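You operate a simulated robot arm through the tools that you are given. There is no shell and no other tool.

You run a simulated robot arm. Do the job below in one go: nothing can be reset, and whatever is moved stays where it is left.

JOB
Soak the crust off the orange banded fitting in the tub.
Fine: on the lifting tray, black lever down, up again once the crust is gone; fitting on the rubber mat, red knob to off.

The check looks at the end state, three seconds after you hand in, the way a careful person would. Anything else that was tipped, shoved, dropped, spilled or broken makes it a failure.

ROBOT AND FRAMES
A 7-joint arm with a two-finger parallel gripper, fixed in place. Base frame: the origin is at the foot of the arm, x ahead of it, y to its left, z up; the work surface is at about z = 0.8. Units: m, degrees, N and s.
Its first joint turns from -149.0 to 149.0 degrees. Payload 3.43 kg.
The TCP is the grasp point between the finger pads, 0.03 m short of the fingertips. In the tool frame z runs along the fingers and y along their closing line. The gripper opens to 0.094 m. The fingers are 0.028 m wide and 0.01 m thick; the gripper's body (0.05 by 0.096 m) begins 0.055 m behind the TCP.
Orientation is told as [roll, pitch, yaw] about the base's x, y, z axes, in that order, counted from this pose: with the fingers straight down and closing along the base's y, the tool's x points along the base's -x, its y along +y and its z along -z.

CONTROLS
- The arm moves only by the tool servo_tool. Its argument "motion" is a list of rows, each a list of 7 numbers: the shift along the base's x, y, z in units of 30 mm (1.0 is 30 mm), then the turn, a rotation vector about the base's x, y, z in units of 6 degrees (1.0 is 6 degrees), then the gripper command, from -1 (shut) to 1 (fully open), values between in proportion. In form: [[tx, ty, tz, wx, wy, wz, fingers], ...]. A call has 1 to 20 rows; each row shifts and turns the commanded pose from where the row before left it. A call with a number of a shift or a turn outside -1 to 1 is refused whole. Each row takes 0.2 s and may step no farther than 0.05 m and 8.6 degrees from the row before; otherwise, or with a gripper value out of range, the whole call is refused. A pose out of reach is approached as far as the arm can. The call stops where the force on the tool passes 90 N (or 10 N more than at its start, if that is more) or the arm is blocked; 0.2 s more then pass. The fingers move at their own pace (about 0.045 m/s each) and stop on an object; they squeeze with about 30 N. The grip force told is the motor's: it shows also when the fingers shut on nothing. Time passes only in rows, and 0.2 s behind the last, so rows that do not move let the fingers close. It gives the time, the measured TCP pose, the force on the tool (base axes), the opening and the grip force at its end, in the units of the frame above (readings bear some noise), with the torque about the TCP (base axes, N m) and any sound that the robot's microphone picked up.
- Cameras (640 x 400 px; columns grow to the right, rows downward): "scene" is fixed at [0.0503, 0.6506, 1.4165]; the picture's right is [0.26, -0.96, 0.00], its down [-0.62, -0.17, -0.76] and it looks along [0.74, 0.20, -0.65] (base axes); focal length 214 px, centre (320, 200). "wrist" rides on the gripper at [0.076, 0.014, -0.103] in the tool frame; the picture's right is [-0.18, 0.98, 0.00], its down [-0.75, -0.14, -0.64] and it looks along [-0.63, -0.12, 0.77] (tool axes); focal length 243 px, centre (320, 200).
- grab_frame(camera): a new picture of that camera. The clock stands still meanwhile.
- probe_pixels(camera, pixels): for up to 12 pixels [column, row] of the newest picture of that camera ("zoom" is the newest enlarged one), the place [x, y, z] in the base frame of the surface seen there, good to about 0.003 m. The clock stands still meanwhile.
- enlarge(camera, box): a new picture of the part [left, top, right, bottom] of that camera's present view, enlarged. The clock stands still meanwhile.
- sign_off(): hands the job in; it is judged then, once.

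Open the gripper and draw the arm clear of the work before you hand the job in, unless the task says otherwise.

The tools are called after "Request:" by a JSON object that holds its "fn" and its "kwargs". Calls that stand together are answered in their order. servo_tool: Moves the arm, as the interface text tells. Its arguments: {"type":"object","properties":{"motion":{"type":"array","items":{"type":"array","items":{"type":"number"}}}},"required":["motion"]} The other tools are called the same way: grab_frame (camera) takes a picture; probe_pixels (camera, pixels) gives the place of the surface under pixels of a picture; enlarge (camera, box) takes an enlarged picture of a part of a camera's view; sign_off () hands the job in.

At the start:

```text
time_s: 0.0
tool_pos: [0.5975, 0.7882, 1.2627]
tcp_rot: [0.6, -0.3, 0.0]
force: [0.2, 0.5, -0.5]
torque: [0.03, -0.01, 0.01]
gripper_width: 0.0941
gripper_force: 0.0
```

scene: 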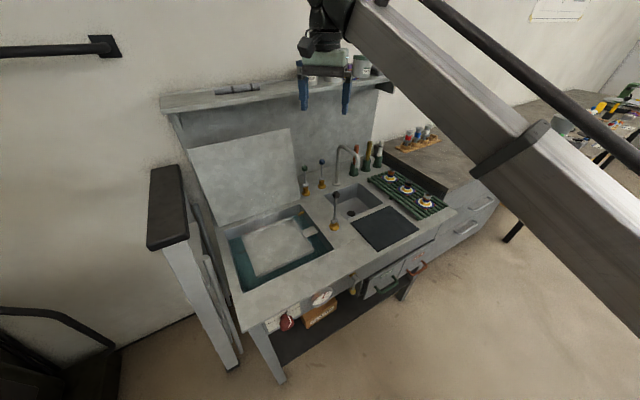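
wrist: 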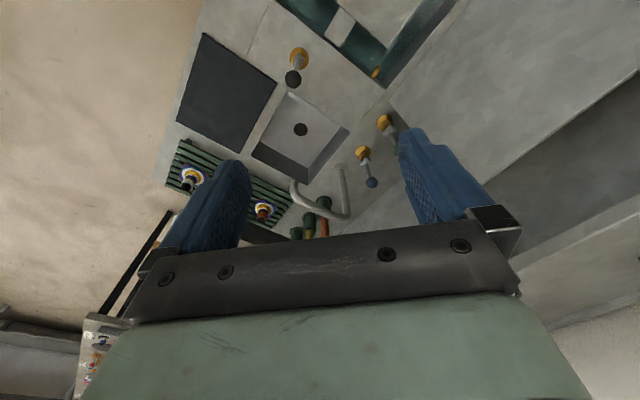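

The scene shows a sink bench with a tub at about (275,250), levers at (305,180), (321,175), (335,215), and fittings on a green rack at (400,190). I'll enlarge these areas to identify parts.

Request:
{"fn": "enlarge", "kwargs": {"camera": "scene", "box": [210, 180, 350, 300]}}

Request:
{"fn": "enlarge", "kwargs": {"camera": "scene", "box": [290, 130, 460, 260]}}

Request:
{"fn": "enlarge", "kwargs": {"camera": "scene", "box": [230, 250, 430, 380]}}

Request:
{"fn": "enlarge", "kwargs": {"camera": "wrist", "box": [150, 0, 450, 240]}}

```text
3.33 times, centred on (280, 240) of scene
```

zoom: 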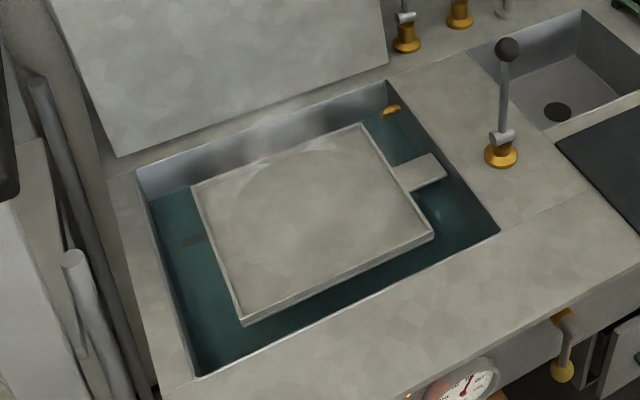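

```text
3.08 times, centred on (375, 195) of scene
```

zoom: 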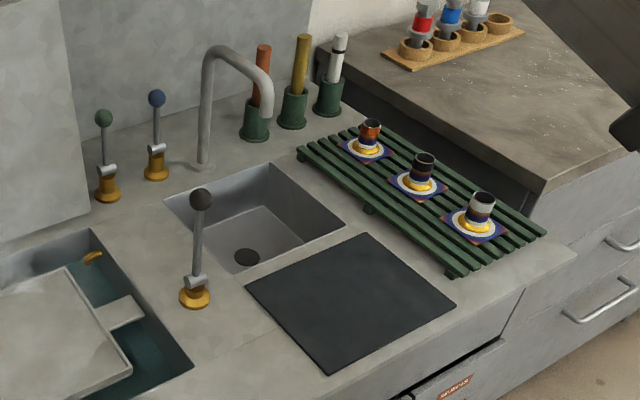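

```text
3.08 times, centred on (330, 315) of scene
```

zoom: 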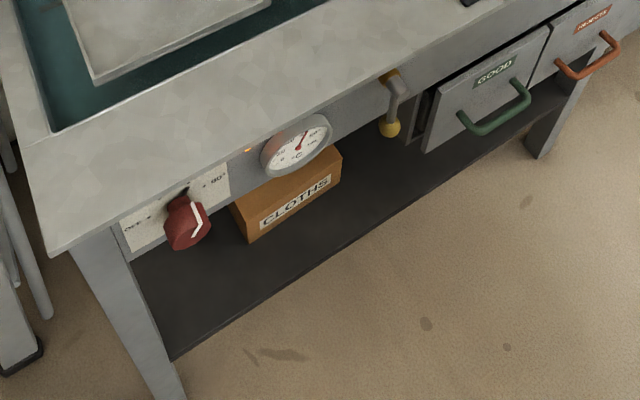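

```text
1.67 times, centred on (300, 120) of wrist
```

zoom: 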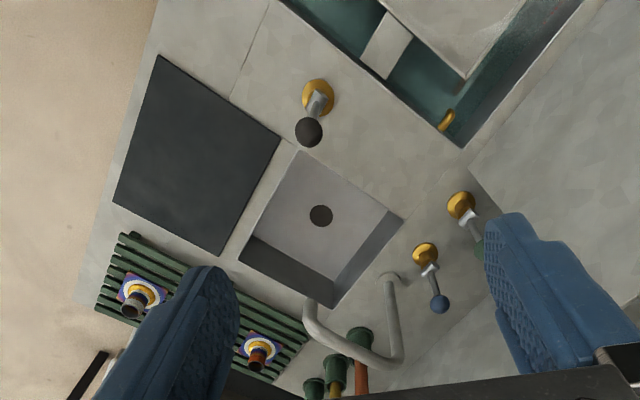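

I zoom on the three fittings on the green rack around (390-410, 178-200) and on the knob and gauge.

Request:
{"fn": "enlarge", "kwargs": {"camera": "scene", "box": [370, 160, 440, 215]}}

Request:
{"fn": "enlarge", "kwargs": {"camera": "scene", "box": [260, 280, 345, 340]}}

Request:
{"fn": "enlarge", "kwargs": {"camera": "scene", "box": [390, 110, 450, 160]}}

Request:
{"fn": "enlarge", "kwargs": {"camera": "wrist", "box": [170, 130, 290, 240]}}

```text
7.27 times, centred on (405, 188) of scene
```

zoom: 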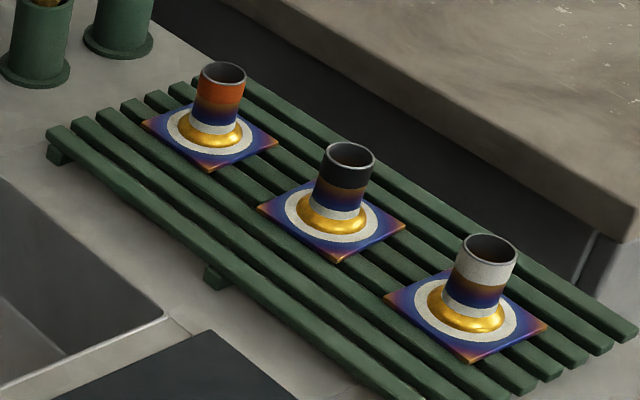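

```text
6.67 times, centred on (302, 310) of scene
```

zoom: 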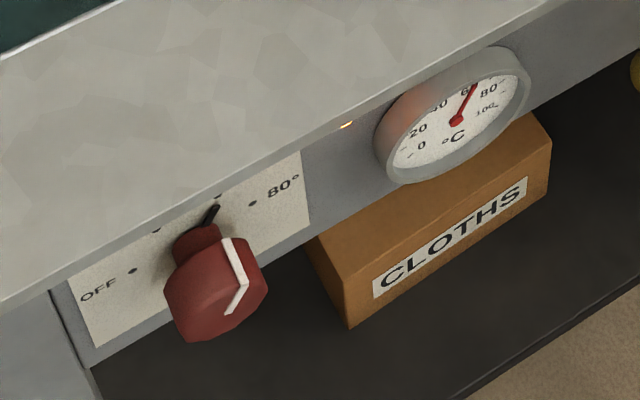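

```text
8.00 times, centred on (420, 135) of scene
```

zoom: 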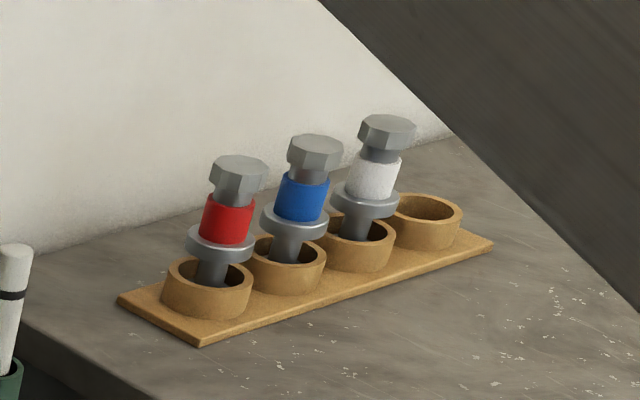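

```text
3.64 times, centred on (230, 185) of wrist
```

zoom: 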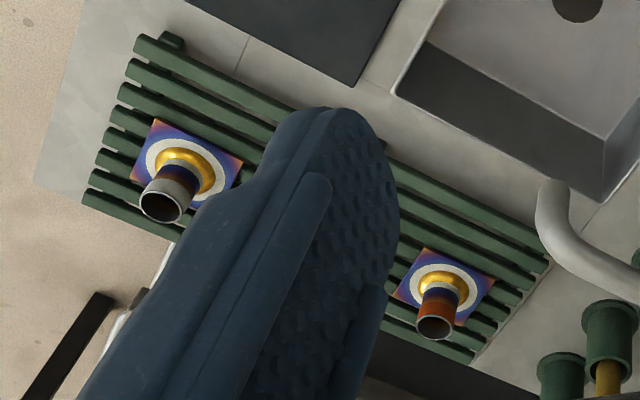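

I probe positions of the fittings, mat, tub, tray, levers and knob in the scene picture.

Request:
{"fn": "grab_frame", "kwargs": {"camera": "scene"}}

Request:
{"fn": "probe_pixels", "kwargs": {"camera": "scene", "pixels": [[302, 290], [298, 303], [335, 196], [334, 226], [306, 161], [321, 161], [305, 191], [321, 186], [355, 150], [385, 228], [275, 248], [310, 233]]}}

Request:
{"fn": "probe_pixels", "kwargs": {"camera": "scene", "pixels": [[228, 240], [239, 292], [333, 251], [300, 206], [252, 272], [308, 254], [290, 219], [243, 237], [286, 315], [326, 297], [353, 290], [295, 262]]}}

```text
taken
```

scene: 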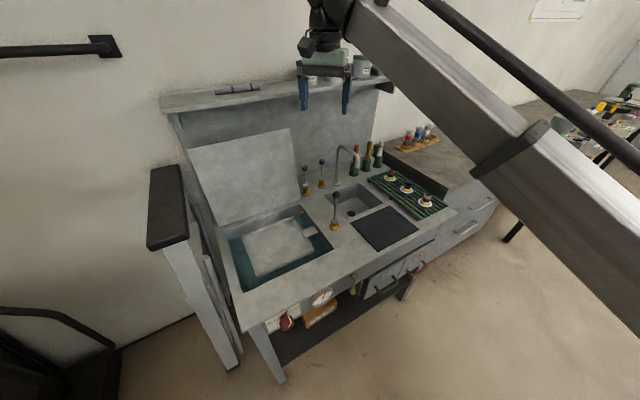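

```text
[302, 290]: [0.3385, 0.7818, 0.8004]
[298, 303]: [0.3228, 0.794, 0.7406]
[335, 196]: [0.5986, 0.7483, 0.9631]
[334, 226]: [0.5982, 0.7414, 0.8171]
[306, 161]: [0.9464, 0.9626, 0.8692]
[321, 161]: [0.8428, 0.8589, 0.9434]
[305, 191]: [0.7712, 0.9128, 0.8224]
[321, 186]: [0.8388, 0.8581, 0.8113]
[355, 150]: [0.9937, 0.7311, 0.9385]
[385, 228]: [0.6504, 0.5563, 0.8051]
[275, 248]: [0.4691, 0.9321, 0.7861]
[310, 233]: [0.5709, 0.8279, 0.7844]
```

```text
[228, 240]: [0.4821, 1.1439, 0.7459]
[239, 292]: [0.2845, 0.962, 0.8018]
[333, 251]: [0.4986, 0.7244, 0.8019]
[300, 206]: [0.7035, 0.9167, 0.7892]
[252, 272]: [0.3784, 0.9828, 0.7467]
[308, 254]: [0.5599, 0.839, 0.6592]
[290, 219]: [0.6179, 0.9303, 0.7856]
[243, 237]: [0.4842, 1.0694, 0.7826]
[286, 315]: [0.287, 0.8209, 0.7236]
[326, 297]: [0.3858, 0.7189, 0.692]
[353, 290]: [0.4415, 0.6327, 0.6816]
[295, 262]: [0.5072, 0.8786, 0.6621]
```

I take a closer zoom of the tub and tray for accurate probing.

Request:
{"fn": "enlarge", "kwargs": {"camera": "scene", "box": [215, 195, 345, 300]}}

Request:
{"fn": "probe_pixels", "kwargs": {"camera": "zoom", "pixels": [[190, 200], [240, 345], [440, 253], [365, 132], [315, 230], [430, 180], [340, 290], [290, 180], [390, 240], [230, 200], [250, 320], [360, 160]]}}

```text
3.81 times, centred on (280, 248) of scene
```

zoom: 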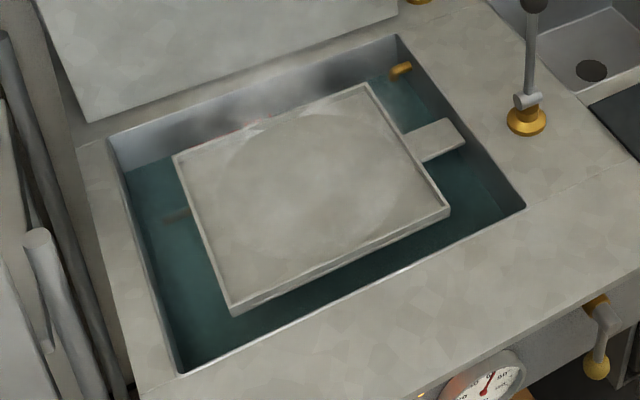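

```text
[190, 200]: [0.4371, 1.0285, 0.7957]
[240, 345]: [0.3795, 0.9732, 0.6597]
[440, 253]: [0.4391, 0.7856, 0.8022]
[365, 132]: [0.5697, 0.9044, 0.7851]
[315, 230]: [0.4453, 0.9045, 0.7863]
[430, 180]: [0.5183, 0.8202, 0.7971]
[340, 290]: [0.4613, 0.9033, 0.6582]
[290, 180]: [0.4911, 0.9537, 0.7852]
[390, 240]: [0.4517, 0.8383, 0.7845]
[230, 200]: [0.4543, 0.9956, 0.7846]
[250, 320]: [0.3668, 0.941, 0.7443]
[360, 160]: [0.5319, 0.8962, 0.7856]
```

I probe the tray corners and tub rim corners with pixels just inside the edges.

Request:
{"fn": "probe_pixels", "kwargs": {"camera": "zoom", "pixels": [[184, 162], [236, 303], [440, 208], [363, 92], [100, 150], [175, 378], [530, 210], [405, 35], [462, 143], [440, 122], [413, 152], [545, 123]]}}

Request:
{"fn": "enlarge", "kwargs": {"camera": "scene", "box": [330, 190, 460, 290]}}

Request:
{"fn": "probe_pixels", "kwargs": {"camera": "zoom", "pixels": [[100, 110], [270, 85], [430, 190], [230, 300], [265, 190], [75, 310], [175, 335], [330, 370], [480, 235], [600, 95], [430, 300], [390, 330]]}}

```text
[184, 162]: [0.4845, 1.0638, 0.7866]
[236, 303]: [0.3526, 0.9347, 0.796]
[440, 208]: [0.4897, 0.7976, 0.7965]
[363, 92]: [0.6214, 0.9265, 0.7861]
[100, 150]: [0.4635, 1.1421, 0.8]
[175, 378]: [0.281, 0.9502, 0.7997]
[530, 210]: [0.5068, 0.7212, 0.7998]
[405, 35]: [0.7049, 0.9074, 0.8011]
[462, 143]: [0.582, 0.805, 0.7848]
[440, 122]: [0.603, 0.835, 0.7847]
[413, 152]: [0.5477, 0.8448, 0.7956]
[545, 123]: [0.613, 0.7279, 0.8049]
```

```text
4.00 times, centred on (395, 240) of scene
```

zoom: 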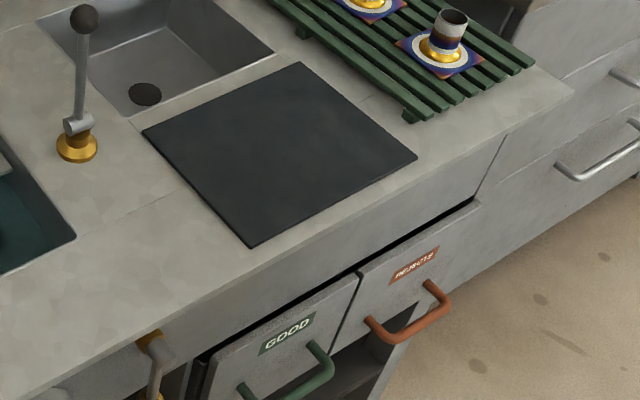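

```text
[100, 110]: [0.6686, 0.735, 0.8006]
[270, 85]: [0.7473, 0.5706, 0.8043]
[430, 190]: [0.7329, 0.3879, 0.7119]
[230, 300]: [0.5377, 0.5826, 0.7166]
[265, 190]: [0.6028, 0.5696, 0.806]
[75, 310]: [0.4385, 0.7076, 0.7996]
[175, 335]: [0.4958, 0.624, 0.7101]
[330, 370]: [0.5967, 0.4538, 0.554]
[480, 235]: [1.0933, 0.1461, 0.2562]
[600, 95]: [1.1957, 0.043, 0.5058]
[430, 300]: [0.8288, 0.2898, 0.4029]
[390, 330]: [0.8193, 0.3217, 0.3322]
```

The tub tray is a 45°-turned square centred near (0.487,0.931), top z≈0.785. Now I probe the fittings on the rack and the black lever.

Request:
{"fn": "enlarge", "kwargs": {"camera": "scene", "box": [370, 160, 440, 215]}}

Request:
{"fn": "probe_pixels", "kwargs": {"camera": "zoom", "pixels": [[221, 92], [218, 112], [201, 70], [245, 74], [213, 128], [212, 140], [145, 122], [278, 142], [212, 167], [238, 113], [120, 160], [349, 172]]}}

Request:
{"fn": "probe_pixels", "kwargs": {"camera": "zoom", "pixels": [[180, 128], [212, 160], [260, 138], [345, 185], [335, 245], [488, 265], [480, 345], [600, 345], [60, 130], [520, 380], [35, 45], [120, 30]]}}

Request:
{"fn": "enlarge", "kwargs": {"camera": "scene", "box": [310, 180, 360, 240]}}

Request:
{"fn": "probe_pixels", "kwargs": {"camera": "zoom", "pixels": [[320, 105], [320, 180], [320, 250], [310, 280], [320, 300], [300, 270], [330, 275], [345, 270]]}}

```text
7.27 times, centred on (405, 188) of scene
```

zoom: 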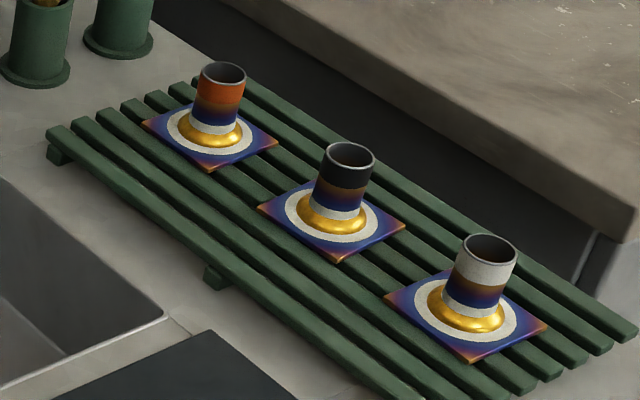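

```text
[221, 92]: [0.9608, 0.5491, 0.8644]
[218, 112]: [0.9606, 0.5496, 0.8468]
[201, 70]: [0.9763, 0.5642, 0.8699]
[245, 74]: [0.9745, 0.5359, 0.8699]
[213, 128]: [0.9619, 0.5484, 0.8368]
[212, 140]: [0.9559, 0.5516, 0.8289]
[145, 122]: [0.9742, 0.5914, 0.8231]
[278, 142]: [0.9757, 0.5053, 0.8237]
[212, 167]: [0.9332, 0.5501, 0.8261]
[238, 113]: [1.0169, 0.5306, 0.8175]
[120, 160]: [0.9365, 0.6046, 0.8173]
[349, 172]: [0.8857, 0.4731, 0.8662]
```

```text
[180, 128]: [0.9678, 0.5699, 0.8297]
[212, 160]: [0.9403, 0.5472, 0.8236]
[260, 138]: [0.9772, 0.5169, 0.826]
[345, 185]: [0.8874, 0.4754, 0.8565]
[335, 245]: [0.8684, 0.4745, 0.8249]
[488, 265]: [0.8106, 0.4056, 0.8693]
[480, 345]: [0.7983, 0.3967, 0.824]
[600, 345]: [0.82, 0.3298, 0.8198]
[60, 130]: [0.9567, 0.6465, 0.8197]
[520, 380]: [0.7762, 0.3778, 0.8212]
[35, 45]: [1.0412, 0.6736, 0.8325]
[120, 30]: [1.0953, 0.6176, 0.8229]
```

```text
6.67 times, centred on (335, 210) of scene
```

zoom: 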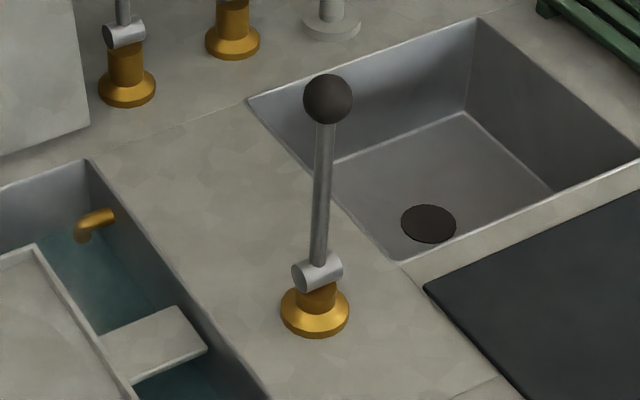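

```text
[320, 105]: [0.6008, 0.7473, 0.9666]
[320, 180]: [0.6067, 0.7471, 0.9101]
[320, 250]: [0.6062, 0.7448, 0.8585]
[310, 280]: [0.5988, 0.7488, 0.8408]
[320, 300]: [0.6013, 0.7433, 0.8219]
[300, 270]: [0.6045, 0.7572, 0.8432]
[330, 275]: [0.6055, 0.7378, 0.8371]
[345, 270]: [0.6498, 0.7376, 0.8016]
```

The orange-banded fitting sits at about (0.975,0.549), tube z 0.835–0.870, at the back end of the rack. I probe the faucet, brush pots, shelf and other obstacles around it.

Request:
{"fn": "enlarge", "kwargs": {"camera": "scene", "box": [320, 130, 420, 210]}}

Request:
{"fn": "probe_pixels", "kwargs": {"camera": "zoom", "pixels": [[160, 235], [155, 170], [165, 105], [200, 110], [240, 145], [250, 175], [240, 225], [300, 215], [360, 180], [265, 110], [320, 80], [375, 80]]}}

Request:
{"fn": "probe_pixels", "kwargs": {"camera": "scene", "pixels": [[350, 120], [300, 95], [383, 85], [330, 130], [345, 215], [340, 195], [379, 210], [350, 184], [372, 150], [440, 160], [475, 190], [410, 155]]}}

```text
5.00 times, centred on (370, 170) of scene
```

zoom: 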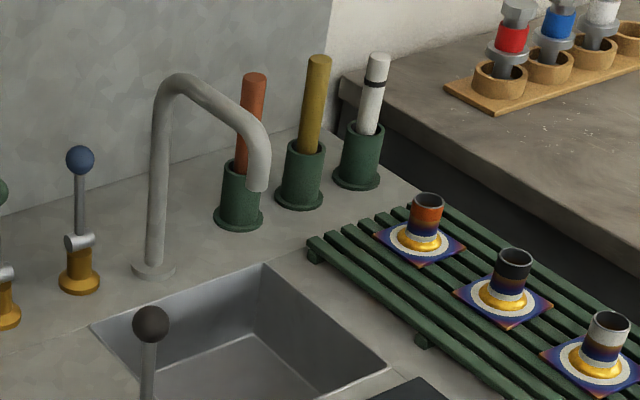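

```text
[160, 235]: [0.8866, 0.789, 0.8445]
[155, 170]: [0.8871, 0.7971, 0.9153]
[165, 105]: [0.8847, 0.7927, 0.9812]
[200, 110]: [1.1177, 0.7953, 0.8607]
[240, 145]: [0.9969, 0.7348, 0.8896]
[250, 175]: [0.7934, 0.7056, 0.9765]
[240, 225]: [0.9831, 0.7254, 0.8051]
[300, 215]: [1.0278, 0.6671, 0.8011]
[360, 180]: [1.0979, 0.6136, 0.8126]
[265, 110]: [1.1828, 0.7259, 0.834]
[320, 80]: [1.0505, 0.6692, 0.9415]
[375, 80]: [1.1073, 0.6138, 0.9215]
```

```text
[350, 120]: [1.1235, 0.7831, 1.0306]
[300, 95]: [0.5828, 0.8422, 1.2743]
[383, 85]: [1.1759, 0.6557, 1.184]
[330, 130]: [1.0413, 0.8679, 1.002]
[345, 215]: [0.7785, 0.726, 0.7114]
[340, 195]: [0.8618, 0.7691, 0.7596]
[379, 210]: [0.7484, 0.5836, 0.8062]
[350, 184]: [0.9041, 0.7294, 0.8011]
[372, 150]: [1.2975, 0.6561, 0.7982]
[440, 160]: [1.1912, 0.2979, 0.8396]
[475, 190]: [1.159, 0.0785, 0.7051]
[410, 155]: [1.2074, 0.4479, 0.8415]
```

The faucet spout reaches to about (0.79,0.70,0.97), so I'll approach the fitting from the -x side, staying at y≈0.55, with the tool tilted outward. I move high first to (0.80,0.55,1.10), tilting -42° in pitch.

Request:
{"fn": "servo_tool", "kwargs": {"motion": [[0.8, -1, -0.6, 0, -0.8, 0, 1], [0.8, -1, -0.6, 0, -1, 0, 1], [0.8, -1, -0.6, 0, -1, 0, 1], [0.8, -1, -0.6, 0, -1, 0, 1], [0.8, -1, -0.6, 0, -1, 0, 1], [0.8, -1, -0.6, 0, -1, 0, 1], [0.8, -1, -0.6, 0, -1, 0, 1], [0.8, -0.9, -0.6, 0, -0.2, 0, 1], [0, 0, 0, 0, 0, 0, 1], [0, 0, 0, 0, 0, 0, 1]]}}

```text
time_s: 2.2
tool_pos: [0.7888, 0.5506, 1.1165]
tcp_rot: [0.5, -42.4, 0.0]
force: [-0.1, -0.3, -1.1]
torque: [-0.01, 0.0, 0.01]
gripper_width: 0.0937
gripper_force: 0.0
```

Pose reached cleanly: (0.789,0.551,1.117), pitch -42°. I look at both cameras to check the posture.

Request:
{"fn": "grab_frame", "kwargs": {"camera": "scene"}}

Request:
{"fn": "grab_frame", "kwargs": {"camera": "wrist"}}

```text
taken
```

scene: 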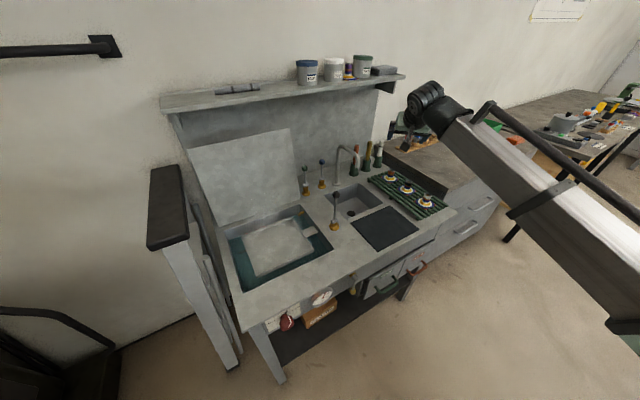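

```text
taken
```

wrist: 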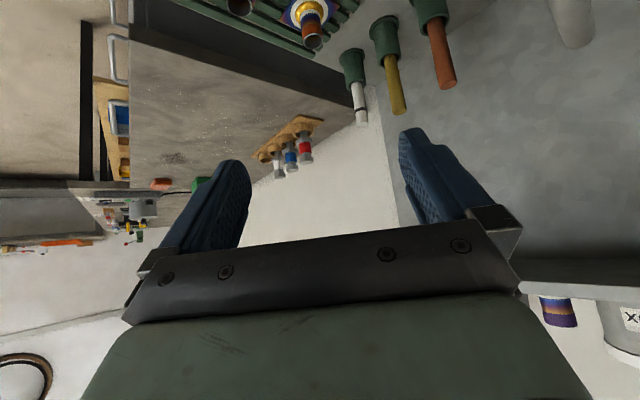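

Posture is good with the fitting visible at (313,30) in the wrist view. I move to a pre-grasp point about 0.10 m back along the tool axis, near (0.905,0.549,0.945).

Request:
{"fn": "servo_tool", "kwargs": {"motion": [[0.644, -0.01, -0.953, 0, 0, 0, 0.5], [0.644, -0.01, -0.953, 0, 0, 0, 0.5], [0.644, -0.01, -0.953, 0, 0, 0, 0.5], [0.644, -0.01, -0.953, 0, 0, 0, 0.5], [0.644, -0.01, -0.953, 0, 0, 0, 0.5], [0.644, -0.01, -0.953, 0, 0, 0, 0.5], [0, 0, 0, 0, 0, 0, 0.5], [0, 0, 0, 0, 0, 0, 0.5]]}}

Request:
{"fn": "grab_frame", "kwargs": {"camera": "scene"}}

Request:
{"fn": "grab_frame", "kwargs": {"camera": "wrist"}}

```text
time_s: 4.0
tool_pos: [0.9048, 0.5501, 0.9455]
tcp_rot: [0.6, -42.4, 0.0]
force: [1.4, 0.5, -0.5]
torque: [-0.01, -0.01, -0.01]
gripper_width: 0.0707
gripper_force: 0.0
```

```text
taken
```

scene: 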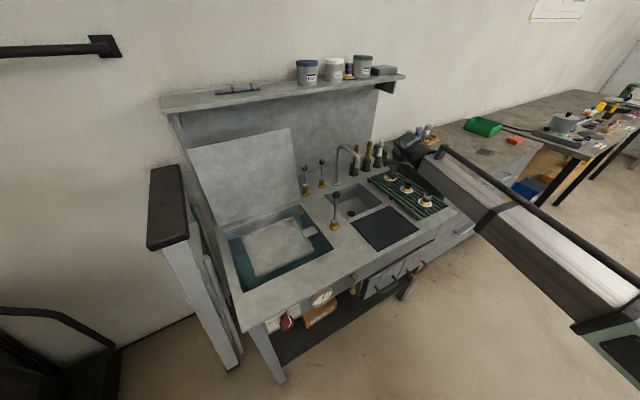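

```text
taken
```

wrist: 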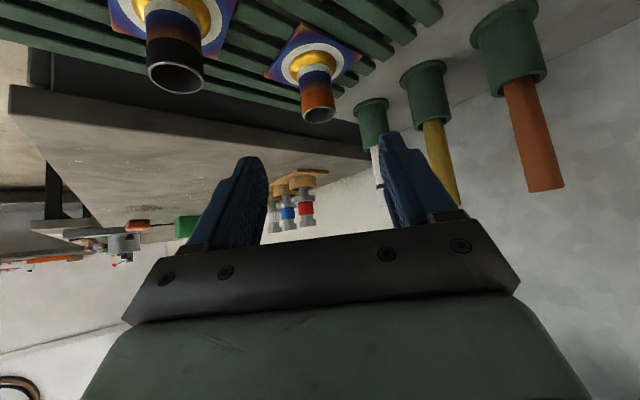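

Fitting is at (317,95) in the wrist view, still ahead of the fingers. I zoom and probe it to refine its position before going in.

Request:
{"fn": "enlarge", "kwargs": {"camera": "wrist", "box": [240, 0, 400, 140]}}

Request:
{"fn": "probe_pixels", "kwargs": {"camera": "zoom", "pixels": [[315, 402], [260, 420], [372, 405], [317, 350], [320, 300], [320, 230], [110, 290], [480, 190], [250, 80], [300, 240], [340, 390], [330, 270]]}}

```text
2.86 times, centred on (320, 70) of wrist
```

zoom: 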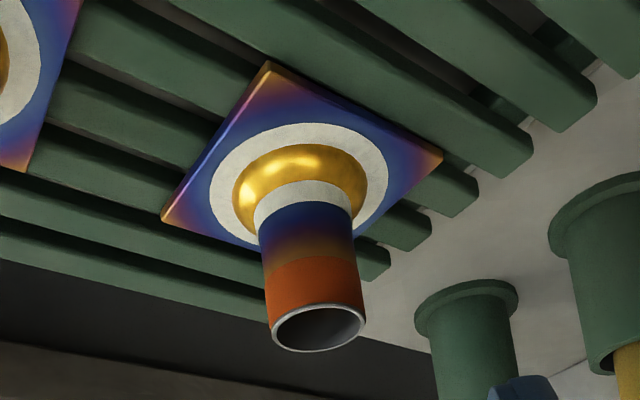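

```text
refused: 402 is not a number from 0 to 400
```

The zoom shows the orange band, with white crust rings around the gold bead. I probe tube rim and plate corner points inside the zoom.

Request:
{"fn": "probe_pixels", "kwargs": {"camera": "zoom", "pixels": [[275, 345], [362, 320], [310, 290], [305, 240], [303, 200], [275, 70], [172, 215], [435, 158], [290, 160], [215, 150], [340, 300], [275, 300]]}}

```text
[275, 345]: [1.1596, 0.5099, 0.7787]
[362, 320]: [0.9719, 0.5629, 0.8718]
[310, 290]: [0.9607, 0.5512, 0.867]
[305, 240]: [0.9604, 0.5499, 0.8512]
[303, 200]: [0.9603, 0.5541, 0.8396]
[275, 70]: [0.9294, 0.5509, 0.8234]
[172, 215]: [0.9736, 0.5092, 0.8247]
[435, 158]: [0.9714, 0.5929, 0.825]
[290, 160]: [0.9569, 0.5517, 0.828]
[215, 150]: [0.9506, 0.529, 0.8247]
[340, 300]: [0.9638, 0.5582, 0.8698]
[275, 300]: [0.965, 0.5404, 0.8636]
```

Tube centre is about (0.974,0.551), top z 0.871. I advance along the tool axis to (0.974,0.551,0.866) with fingers open about 0.07.

Request:
{"fn": "servo_tool", "kwargs": {"motion": [[0.577, 0.01, -0.6625, 0, 0, 0, 0.5], [0.577, 0.01, -0.6625, 0, 0, 0, 0.5], [0.577, 0.01, -0.6625, 0, 0, 0, 0.5], [0.577, 0.0, -0.6625, 0, 0, 0, 0.5], [0, 0, 0, 0, 0, 0, 0.5], [0, 0, 0, 0, 0, 0, 0.5]]}}

Request:
{"fn": "grab_frame", "kwargs": {"camera": "wrist"}}

Request:
{"fn": "grab_frame", "kwargs": {"camera": "scene"}}

```text
time_s: 5.4
tool_pos: [0.9759, 0.5489, 0.8685]
tcp_rot: [0.4, -42.5, 0.0]
force: [-0.5, -1.2, 0.0]
torque: [-0.03, 0.01, 0.01]
gripper_width: 0.0706
gripper_force: 0.0
```

```text
taken
```

wrist: 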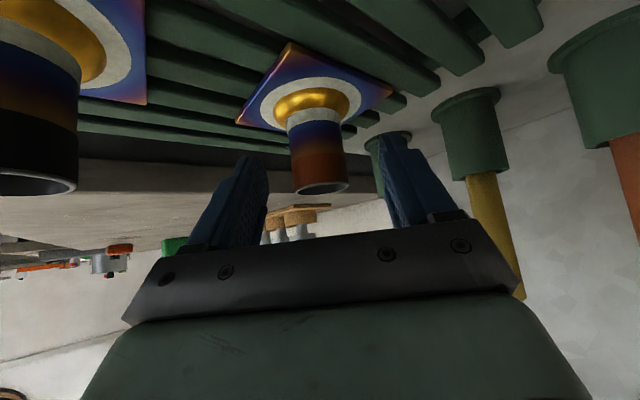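

```text
taken
```

scene: 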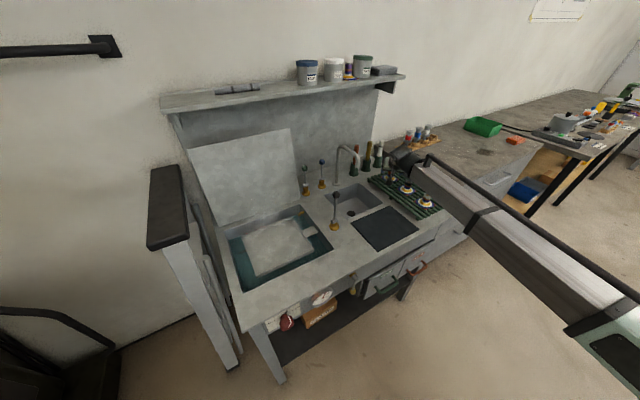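

The tube sits between the pads (tube rim at (318,188), TCP projects to (320,187)). I nudge by (-2,+1.5,-4) mm and then close the gripper.

Request:
{"fn": "servo_tool", "kwargs": {"motion": [[-0.07, 0.05, -0.13, 0, 0, 0, 0.5], [0, 0, 0, 0, 0, 0, 0.1], [0, 0, 0, 0, 0, 0, -0.2], [0, 0, 0, 0, 0, 0, -0.5], [0, 0, 0, 0, 0, 0, -1], [0, 0, 0, 0, 0, 0, -1], [0, 0, 0, 0, 0, 0, -1]]}}

Request:
{"fn": "grab_frame", "kwargs": {"camera": "wrist"}}

```text
time_s: 7.0
tool_pos: [0.9737, 0.5509, 0.8642]
tcp_rot: [0.6, -42.4, 0.0]
force: [-0.4, -0.7, 1.4]
torque: [-0.15, -0.02, 0.02]
gripper_width: 0.0289
gripper_force: 29.7
```

```text
taken
```

wrist: 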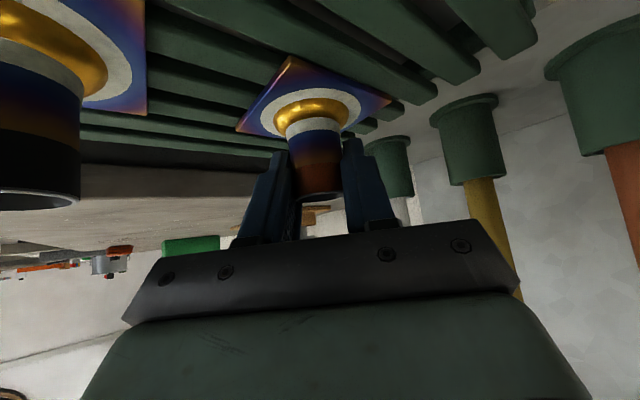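

The tube is gripped (0.0289 m, 29.7 N). I lift straight up by 0.09 m and check.

Request:
{"fn": "servo_tool", "kwargs": {"motion": [[0, 0, 0.4, 0, 0, 0, -1], [0, 0, 0.6, 0, 0, 0, -1], [0, 0, 1, 0, 0, 0, -1], [0, 0, 1, 0, 0, 0, -1], [0, 0, 0, 0, 0, 0, -1]]}}

Request:
{"fn": "grab_frame", "kwargs": {"camera": "wrist"}}

Request:
{"fn": "enlarge", "kwargs": {"camera": "scene", "box": [340, 120, 450, 220]}}

```text
time_s: 8.2
tool_pos: [0.9738, 0.5513, 0.9519]
tcp_rot: [0.4, -42.4, 0.0]
force: [-0.8, 0.5, -1.2]
torque: [0.02, 0.0, 0.01]
gripper_width: 0.029
gripper_force: 29.9
```

```text
taken
```

wrist: 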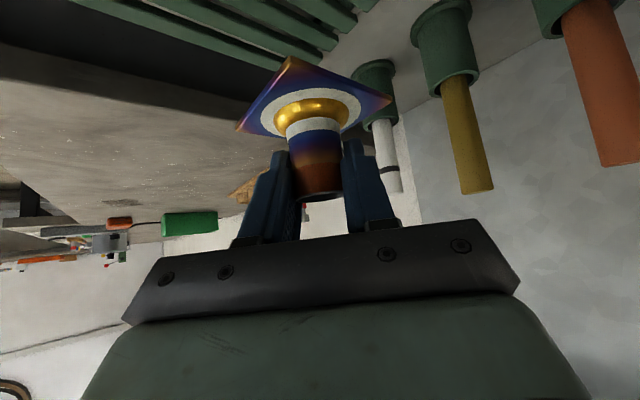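

```text
4.00 times, centred on (395, 170) of scene
```

zoom: 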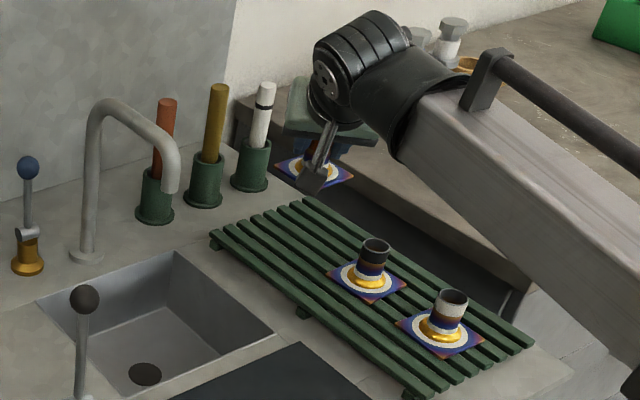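

The fitting is held upright and the other two stay put. I back off and rise to about (0.80,0.55,1.10).

Request:
{"fn": "servo_tool", "kwargs": {"motion": [[-0.967, 0, 0.833, 0, 0, 0, -1], [-0.967, 0, 0.833, 0, 0, 0, -1], [-0.967, 0, 0.833, 0, 0, 0, -1], [-0.967, 0, 0.833, 0, 0, 0, -1], [-0.967, 0, 0.833, 0, 0, 0, -1], [-0.967, 0, 0.833, 0, 0, 0, -1], [0, 0, 0, 0, 0, 0, -1]]}}

```text
time_s: 9.8
tool_pos: [0.7985, 0.5516, 1.1046]
tcp_rot: [0.5, -42.5, 0.0]
force: [-0.3, -0.3, -1.4]
torque: [-0.04, 0.01, -0.01]
gripper_width: 0.0288
gripper_force: 30.4
```

Clear at (0.799,0.552,1.105) with the grip steady. I swing over to the front of the tub at about (0.52,0.75,1.10), yawing +61° so that the tool leans outward there.

Request:
{"fn": "servo_tool", "kwargs": {"motion": [[-0.848, 0.606, 0, 0, 0, 0.924, -1], [-0.848, 0.606, 0, 0, 0, 0.924, -1], [-0.848, 0.606, 0, 0, 0, 0.924, -1], [-0.848, 0.606, 0, 0, 0, 0.924, -1], [-0.848, 0.606, 0, 0, 0, 0.924, -1], [-0.848, 0.606, 0, 0, 0, 0.924, -1], [-0.848, 0.606, 0, 0, 0, 0.924, -1], [-0.848, 0.606, 0, 0, 0, 0.924, -1], [-0.848, 0.606, 0, 0, 0, 0.924, -1], [-0.848, 0.606, 0, 0, 0, 0.924, -1], [-0.848, 0.606, 0, 0, 0, 0.924, -1], [0, 0, 0, 0, 0, 0, -1]]}}

Request:
{"fn": "grab_frame", "kwargs": {"camera": "scene"}}

Request:
{"fn": "grab_frame", "kwargs": {"camera": "wrist"}}

```text
time_s: 12.4
tool_pos: [0.5184, 0.7517, 1.1038]
tcp_rot: [0.5, -42.4, 61.0]
force: [0.5, 0.6, -1.0]
torque: [-0.02, 0.02, 0.0]
gripper_width: 0.0289
gripper_force: 30.0
```

```text
taken
```

scene: 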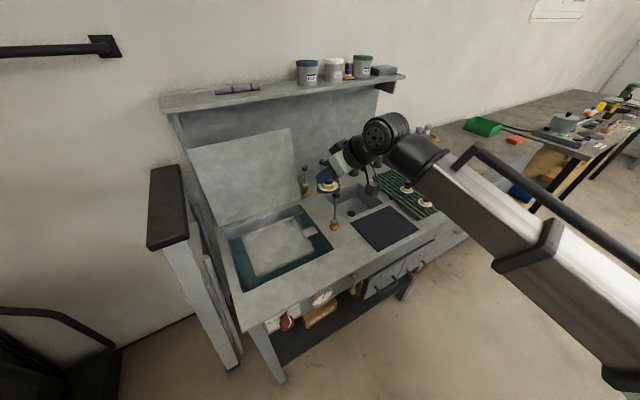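

```text
taken
```

wrist: 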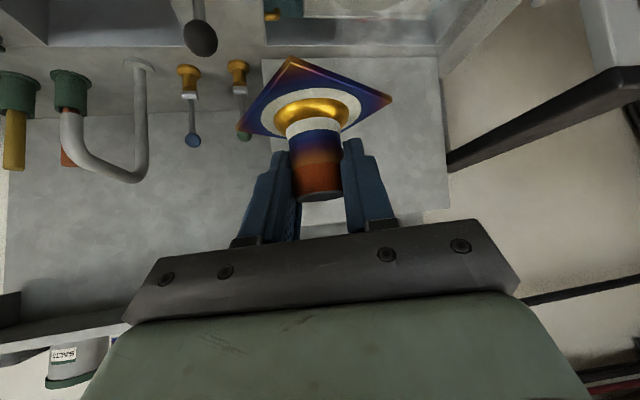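

The swing went cleanly. Before going over the tray I probe the leaning lid behind the tub and tray points to check clearance.

Request:
{"fn": "probe_pixels", "kwargs": {"camera": "scene", "pixels": [[240, 180], [285, 135], [200, 155], [295, 200], [230, 220], [265, 210], [275, 245], [270, 240], [165, 200], [185, 230], [225, 345], [180, 180]]}}

```text
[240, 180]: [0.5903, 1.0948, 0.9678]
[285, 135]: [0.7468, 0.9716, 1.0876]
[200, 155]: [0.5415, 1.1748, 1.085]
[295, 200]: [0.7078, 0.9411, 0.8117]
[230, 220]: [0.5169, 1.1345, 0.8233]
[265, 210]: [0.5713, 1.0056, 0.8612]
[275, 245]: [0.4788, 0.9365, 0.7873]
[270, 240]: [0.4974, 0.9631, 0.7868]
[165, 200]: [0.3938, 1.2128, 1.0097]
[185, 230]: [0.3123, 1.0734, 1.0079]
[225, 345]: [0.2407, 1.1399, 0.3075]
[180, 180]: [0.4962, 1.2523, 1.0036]
```

The lid is at v≥1.16 and nothing blocks the tray. I move over the tray centre to about (0.485,0.925,0.95).

Request:
{"fn": "servo_tool", "kwargs": {"motion": [[-0.186, 0.963, -0.4, 0, 0, 0, -1], [-0.186, 0.963, -0.6, 0, 0, 0, -1], [-0.186, 0.963, -0.8, 0, 0, 0, -1], [-0.186, 0.963, -1, 0, 0, 0, -1], [-0.186, 0.963, -1, 0, 0, 0, -1], [-0.186, 0.963, -1, 0, 0, 0, -1], [0, 0, -0.33, 0, 0, 0, -1], [0, 0, 0, 0, 0, 0, -1]]}}

Request:
{"fn": "enlarge", "kwargs": {"camera": "scene", "box": [200, 130, 400, 290]}}

Request:
{"fn": "grab_frame", "kwargs": {"camera": "wrist"}}

```text
time_s: 14.2
tool_pos: [0.4865, 0.9252, 0.9498]
tcp_rot: [0.5, -42.3, 60.8]
force: [1.1, -0.3, -0.9]
torque: [-0.02, 0.01, -0.03]
gripper_width: 0.0287
gripper_force: 30.0
```

```text
2.50 times, centred on (300, 210) of scene
```

zoom: 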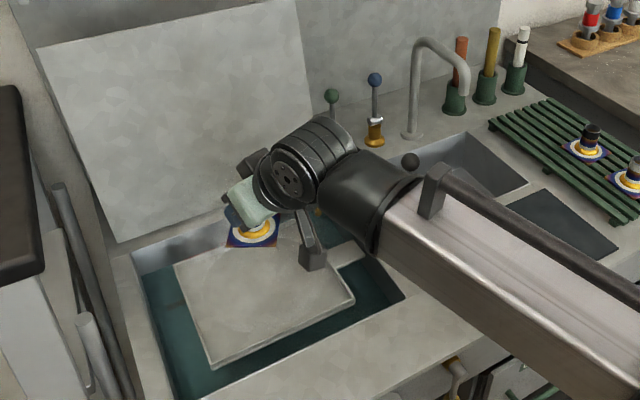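

```text
taken
```

wrist: 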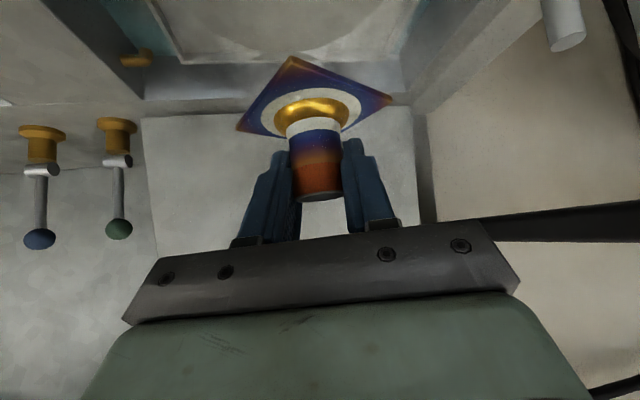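

The fitting is held above the tray centre (plate at (252,235) in the zoom) with the lever clear of the arm. I lower to just above the tray, TCP z≈0.838.

Request:
{"fn": "servo_tool", "kwargs": {"motion": [[0, 0, -0.8, 0, 0, 0, -1], [0, 0, -0.8, 0, 0, 0, -1], [0, 0, -0.8, 0, 0, 0, -1], [0, 0, -0.7, 0, 0, 0, -1], [0, 0, -0.6, 0, 0, 0, -1], [0, 0, 0, 0, 0, 0, -1]]}}

Request:
{"fn": "enlarge", "kwargs": {"camera": "scene", "box": [200, 150, 360, 290]}}

Request:
{"fn": "grab_frame", "kwargs": {"camera": "wrist"}}

```text
time_s: 15.6
tool_pos: [0.4848, 0.9243, 0.8393]
tcp_rot: [0.5, -42.4, 61.0]
force: [0.4, 1.0, -1.8]
torque: [0.04, 0.01, 0.01]
gripper_width: 0.0288
gripper_force: 29.8
```

```text
2.86 times, centred on (280, 220) of scene
```

zoom: 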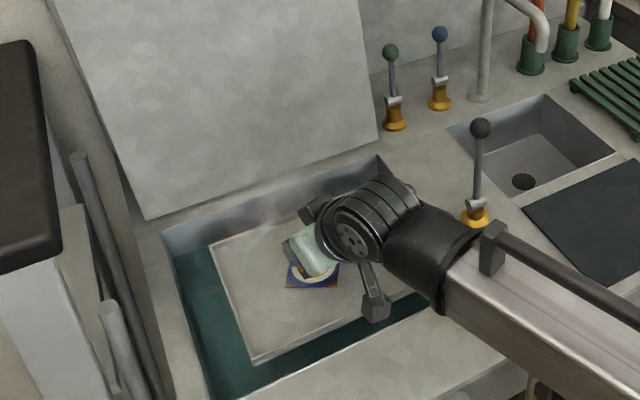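

```text
taken
```

wrist: 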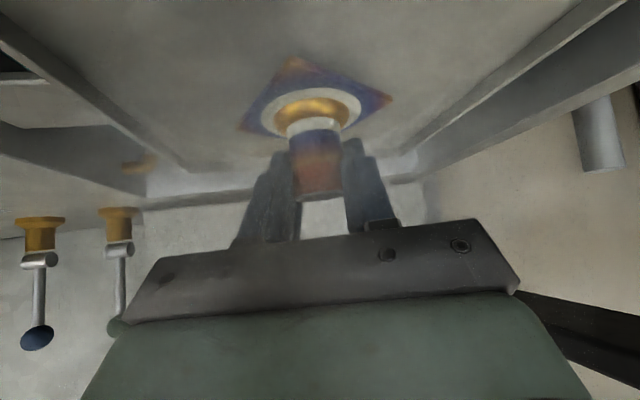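

The plate hovers a few mm over the tray, steam in the view. I lower in small steps until I feel contact.

Request:
{"fn": "servo_tool", "kwargs": {"motion": [[0, 0, -0.1, 0, 0, 0, -1], [0, 0, -0.1, 0, 0, 0, -1], [0, 0, 0, 0, 0, 0, -1]]}}

Request:
{"fn": "servo_tool", "kwargs": {"motion": [[0, 0, -0.05, 0, 0, 0, -1], [0, 0, 0, 0, 0, 0, -1]]}}

```text
time_s: 16.4
tool_pos: [0.4855, 0.9239, 0.8338]
tcp_rot: [0.5, -42.3, 60.9]
force: [0.3, 0.1, -0.5]
torque: [-0.01, 0.02, -0.01]
gripper_width: 0.0285
gripper_force: 29.8
```

```text
time_s: 17.0
tool_pos: [0.486, 0.9241, 0.8318]
tcp_rot: [0.4, -42.4, 60.9]
force: [0.2, -0.2, -1.3]
torque: [0.01, 0.05, 0.01]
gripper_width: 0.0288
gripper_force: 29.7
```

No contact yet at z 0.832. I continue down in 1–1.5 mm steps.

Request:
{"fn": "servo_tool", "kwargs": {"motion": [[0, 0, -0.05, 0, 0, 0, -1], [0, 0, 0, 0, 0, 0, -1]]}}

Request:
{"fn": "servo_tool", "kwargs": {"motion": [[0, 0, -0.05, 0, 0, 0, -1], [0, 0, 0, 0, 0, 0, -1]]}}

```text
time_s: 17.6
tool_pos: [0.4857, 0.9238, 0.8304]
tcp_rot: [0.4, -42.4, 60.8]
force: [0.0, 0.5, -0.2]
torque: [-0.02, -0.05, 0.01]
gripper_width: 0.0286
gripper_force: 29.8
```

```text
time_s: 18.2
tool_pos: [0.4847, 0.924, 0.8287]
tcp_rot: [0.5, -42.4, 61.1]
force: [0.6, -1.3, 3.7]
torque: [-0.2, -0.22, -0.01]
gripper_width: 0.0287
gripper_force: 30.2
```

Contact is felt (3.7 N at z 0.829). I open the fingers gradually and then check.

Request:
{"fn": "servo_tool", "kwargs": {"motion": [[0, 0, 0, 0, 0, 0, -0.3], [0, 0, 0, 0, 0, 0, -0.1], [0, 0, 0, 0, 0, 0, 0.1], [0, 0, 0, 0, 0, 0, 0.4], [0, 0, 0, 0, 0, 0, 0.5]]}}

Request:
{"fn": "grab_frame", "kwargs": {"camera": "wrist"}}

```text
time_s: 19.4
tool_pos: [0.4848, 0.9231, 0.8285]
tcp_rot: [0.6, -42.4, 60.9]
force: [0.6, 0.5, 0.1]
torque: [-0.01, 0.02, -0.03]
gripper_width: 0.0707
gripper_force: 0.1
```

```text
taken
```

wrist: 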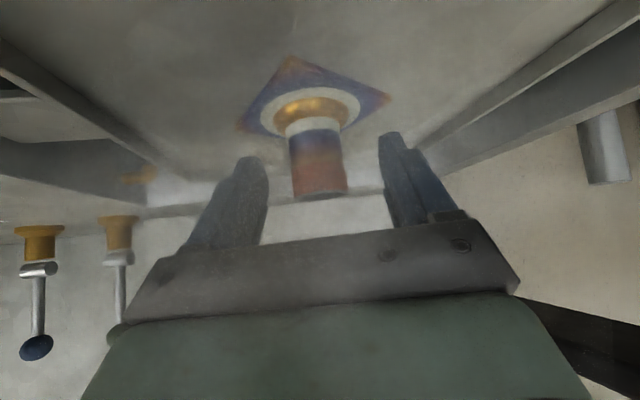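

The fitting stands free on the tray between the opened fingers. I retreat back along the tool axis and up.

Request:
{"fn": "servo_tool", "kwargs": {"motion": [[-0.327, -0.59, 0.739, 0, 0, 0, 0.5], [-0.327, -0.59, 0.739, 0, 0, 0, 0.5], [-0.327, -0.59, 0.739, 0, 0, 0, 0.5], [-0.327, -0.59, 0.739, 0, 0, 0, 0.5], [-0.2, -0.5, 1, 0, 0, 0, 0.5], [0, -0.5, 1, 0, 0, 0, 0.5], [0, -0.5, 1, 0, 0, 0, 0.5], [0, -0.5, 1, 0, 0, 0, 0.5], [0, 0, 0, 0, 0, 0, 0.5]]}}

Request:
{"fn": "enlarge", "kwargs": {"camera": "scene", "box": [200, 150, 360, 290]}}

Request:
{"fn": "grab_frame", "kwargs": {"camera": "wrist"}}

```text
time_s: 21.4
tool_pos: [0.4406, 0.7926, 1.0377]
tcp_rot: [0.5, -42.4, 60.9]
force: [1.0, -0.2, 0.0]
torque: [-0.02, -0.01, -0.01]
gripper_width: 0.0703
gripper_force: 0.0
```

```text
2.86 times, centred on (280, 220) of scene
```

zoom: 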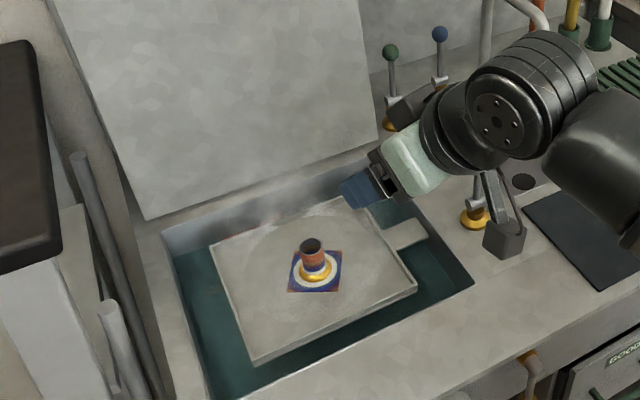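

```text
taken
```

wrist: 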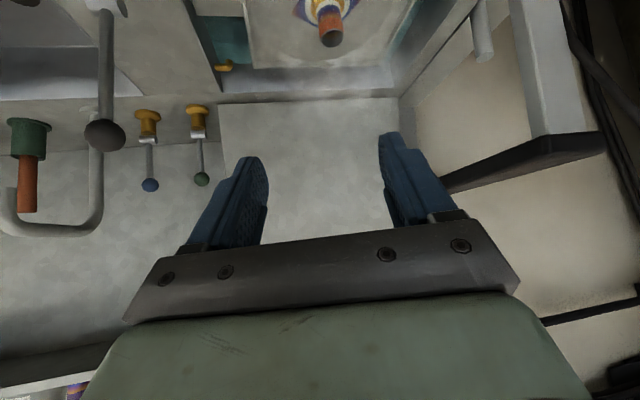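

The fitting is standing alone on the tray. Now for the black lever: its pivot axis looks parallel to the bench's long axis, so I set the tool vertical with yaw 45° above the lever ball near (0.61,0.75,1.10) and look.

Request:
{"fn": "servo_tool", "kwargs": {"motion": [[0.3, -0.178, 0.7, -0.7726, 0.4282, 0, 0.5], [0.6, -0.178, 0.7, -0.7726, 0.4282, 0, 0.5], [0.706, -0.178, 0.4, -0.7726, 0.4282, 0, 0.5], [0.706, -0.178, 0.28, -0.7726, 0.4282, 0, 0.5], [0.706, -0.178, 0, -0.7726, 0.4282, 0, 0.5], [0.706, -0.178, 0, -0.7726, 0.4282, 0, 0.5], [0.9, -0.178, 0, -0.7726, 0.4282, 0, 0.5], [0.95, -0.178, 0, -0.7726, 0.4282, 0, 0.5], [0, 0, 0, 0, 0, -0.895, 0.5], [0, 0, 0, 0, 0, -0.895, 0.5], [0, 0, 0, 0, 0, -0.895, 0.5], [0, 0, 0, 0, 0, 0, 0.5]]}}

Request:
{"fn": "grab_frame", "kwargs": {"camera": "wrist"}}

Request:
{"fn": "grab_frame", "kwargs": {"camera": "scene"}}

```text
time_s: 24.0
tool_pos: [0.6077, 0.7506, 1.0998]
tcp_rot: [0.5, 0.1, 44.8]
force: [-0.3, -0.5, -0.4]
torque: [0.03, 0.01, 0.01]
gripper_width: 0.0702
gripper_force: 0.1
```

```text
taken
```

wrist: 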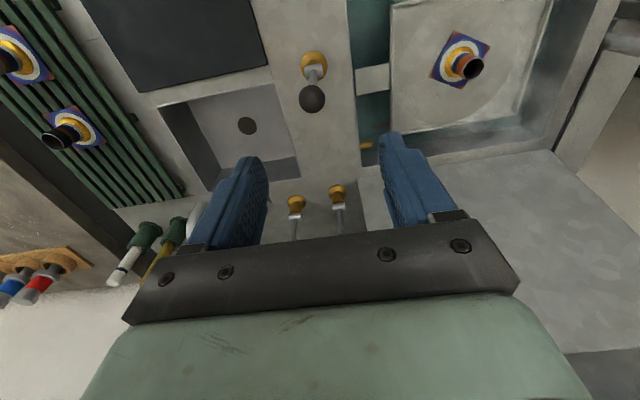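

```text
taken
```

scene: 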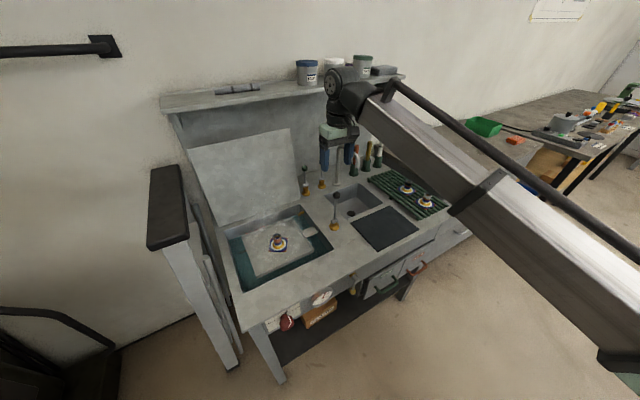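

Request:
{"fn": "enlarge", "kwargs": {"camera": "wrist", "box": [260, 30, 380, 130]}}

Request:
{"fn": "probe_pixels", "kwargs": {"camera": "zoom", "pixels": [[280, 265], [280, 240], [230, 265], [332, 265], [290, 200], [295, 170], [240, 165], [345, 150], [290, 130], [255, 100], [330, 95], [280, 320]]}}

```text
4.00 times, centred on (320, 80) of wrist
```

zoom: 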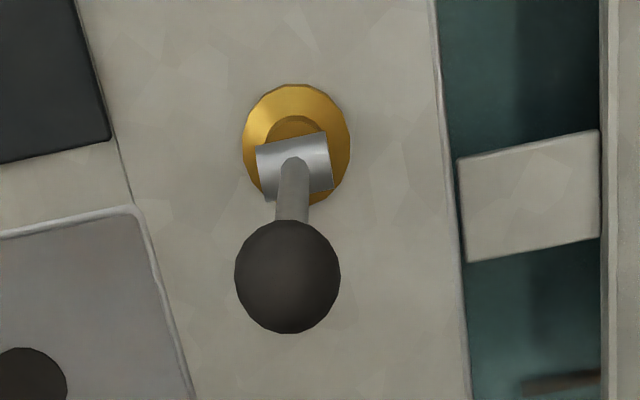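

```text
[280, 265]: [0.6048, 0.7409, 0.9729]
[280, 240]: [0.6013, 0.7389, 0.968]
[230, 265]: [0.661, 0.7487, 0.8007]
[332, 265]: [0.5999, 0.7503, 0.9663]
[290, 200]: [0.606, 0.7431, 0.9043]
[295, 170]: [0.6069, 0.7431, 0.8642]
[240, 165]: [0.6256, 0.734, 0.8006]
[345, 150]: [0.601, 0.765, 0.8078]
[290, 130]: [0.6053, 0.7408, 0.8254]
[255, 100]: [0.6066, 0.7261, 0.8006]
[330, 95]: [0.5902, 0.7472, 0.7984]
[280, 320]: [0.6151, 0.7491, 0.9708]
```

The lever ball is centred near (0.609,0.746,0.960), pivot about z 0.838 with its axis along the bench. I descend with open fingers straddling the ball along that axis, TCP z≈0.972.

Request:
{"fn": "servo_tool", "kwargs": {"motion": [[0.009, -0.031, -0.853, 0, 0, 0, 0.5], [0.009, -0.031, -0.853, 0, 0, 0, 0.5], [0.009, -0.031, -0.853, 0, 0, 0, 0.5], [0.009, -0.031, -0.853, 0, 0, 0, 0.5], [0.009, -0.031, -0.853, 0, 0, 0, 0.5], [0, 0, 0, 0, 0, 0, 0.5]]}}

Request:
{"fn": "grab_frame", "kwargs": {"camera": "wrist"}}

Request:
{"fn": "enlarge", "kwargs": {"camera": "scene", "box": [280, 130, 400, 250]}}

```text
time_s: 25.4
tool_pos: [0.6104, 0.7472, 0.9716]
tcp_rot: [0.5, 0.0, 44.9]
force: [-0.6, -0.1, -0.1]
torque: [-0.01, 0.05, 0.02]
gripper_width: 0.0708
gripper_force: 0.1
```

```text
taken
```

wrist: 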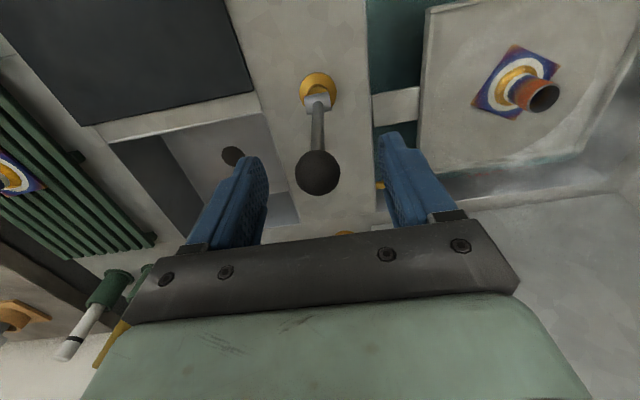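

```text
3.33 times, centred on (340, 190) of scene
```

zoom: 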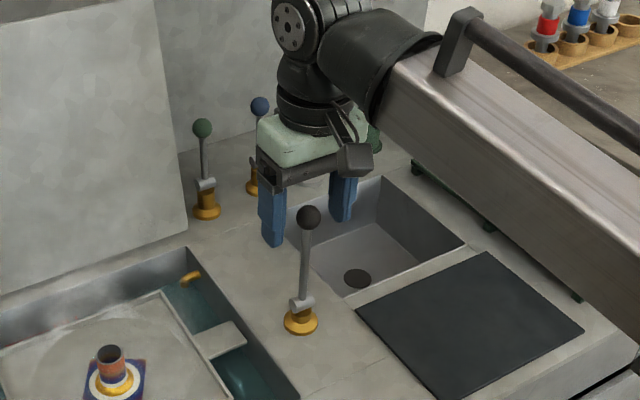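

The ball at (318,172) sits right between the pads. I close on it and then try a very small pull toward the front to feel which way it swings.

Request:
{"fn": "servo_tool", "kwargs": {"motion": [[0, 0, 0, 0, 0, 0, 0], [0, 0, 0, 0, 0, 0, -0.3], [0, 0, 0, 0, 0, 0, -1], [0, 0, 0, 0, 0, 0, -1], [0, 0, 0, 0, 0, 0, -1]]}}

Request:
{"fn": "servo_tool", "kwargs": {"motion": [[-0.09, -0.09, 0, 0, 0, 0, -1], [-0.09, -0.09, 0, 0, 0, 0, -1], [0, 0, 0, 0, 0, 0, -1]]}}

```text
time_s: 26.6
tool_pos: [0.6116, 0.7458, 0.9725]
tcp_rot: [0.5, 0.1, 44.8]
force: [6.0, -7.3, -1.4]
torque: [0.04, -0.26, 0.01]
gripper_width: 0.0251
gripper_force: 45.7
```

```text
time_s: 27.4
tool_pos: [0.6061, 0.7409, 0.9718]
tcp_rot: [0.4, 0.0, 44.9]
force: [23.1, -6.1, 3.9]
torque: [0.86, -1.17, 0.04]
gripper_width: 0.0255
gripper_force: 45.0
```

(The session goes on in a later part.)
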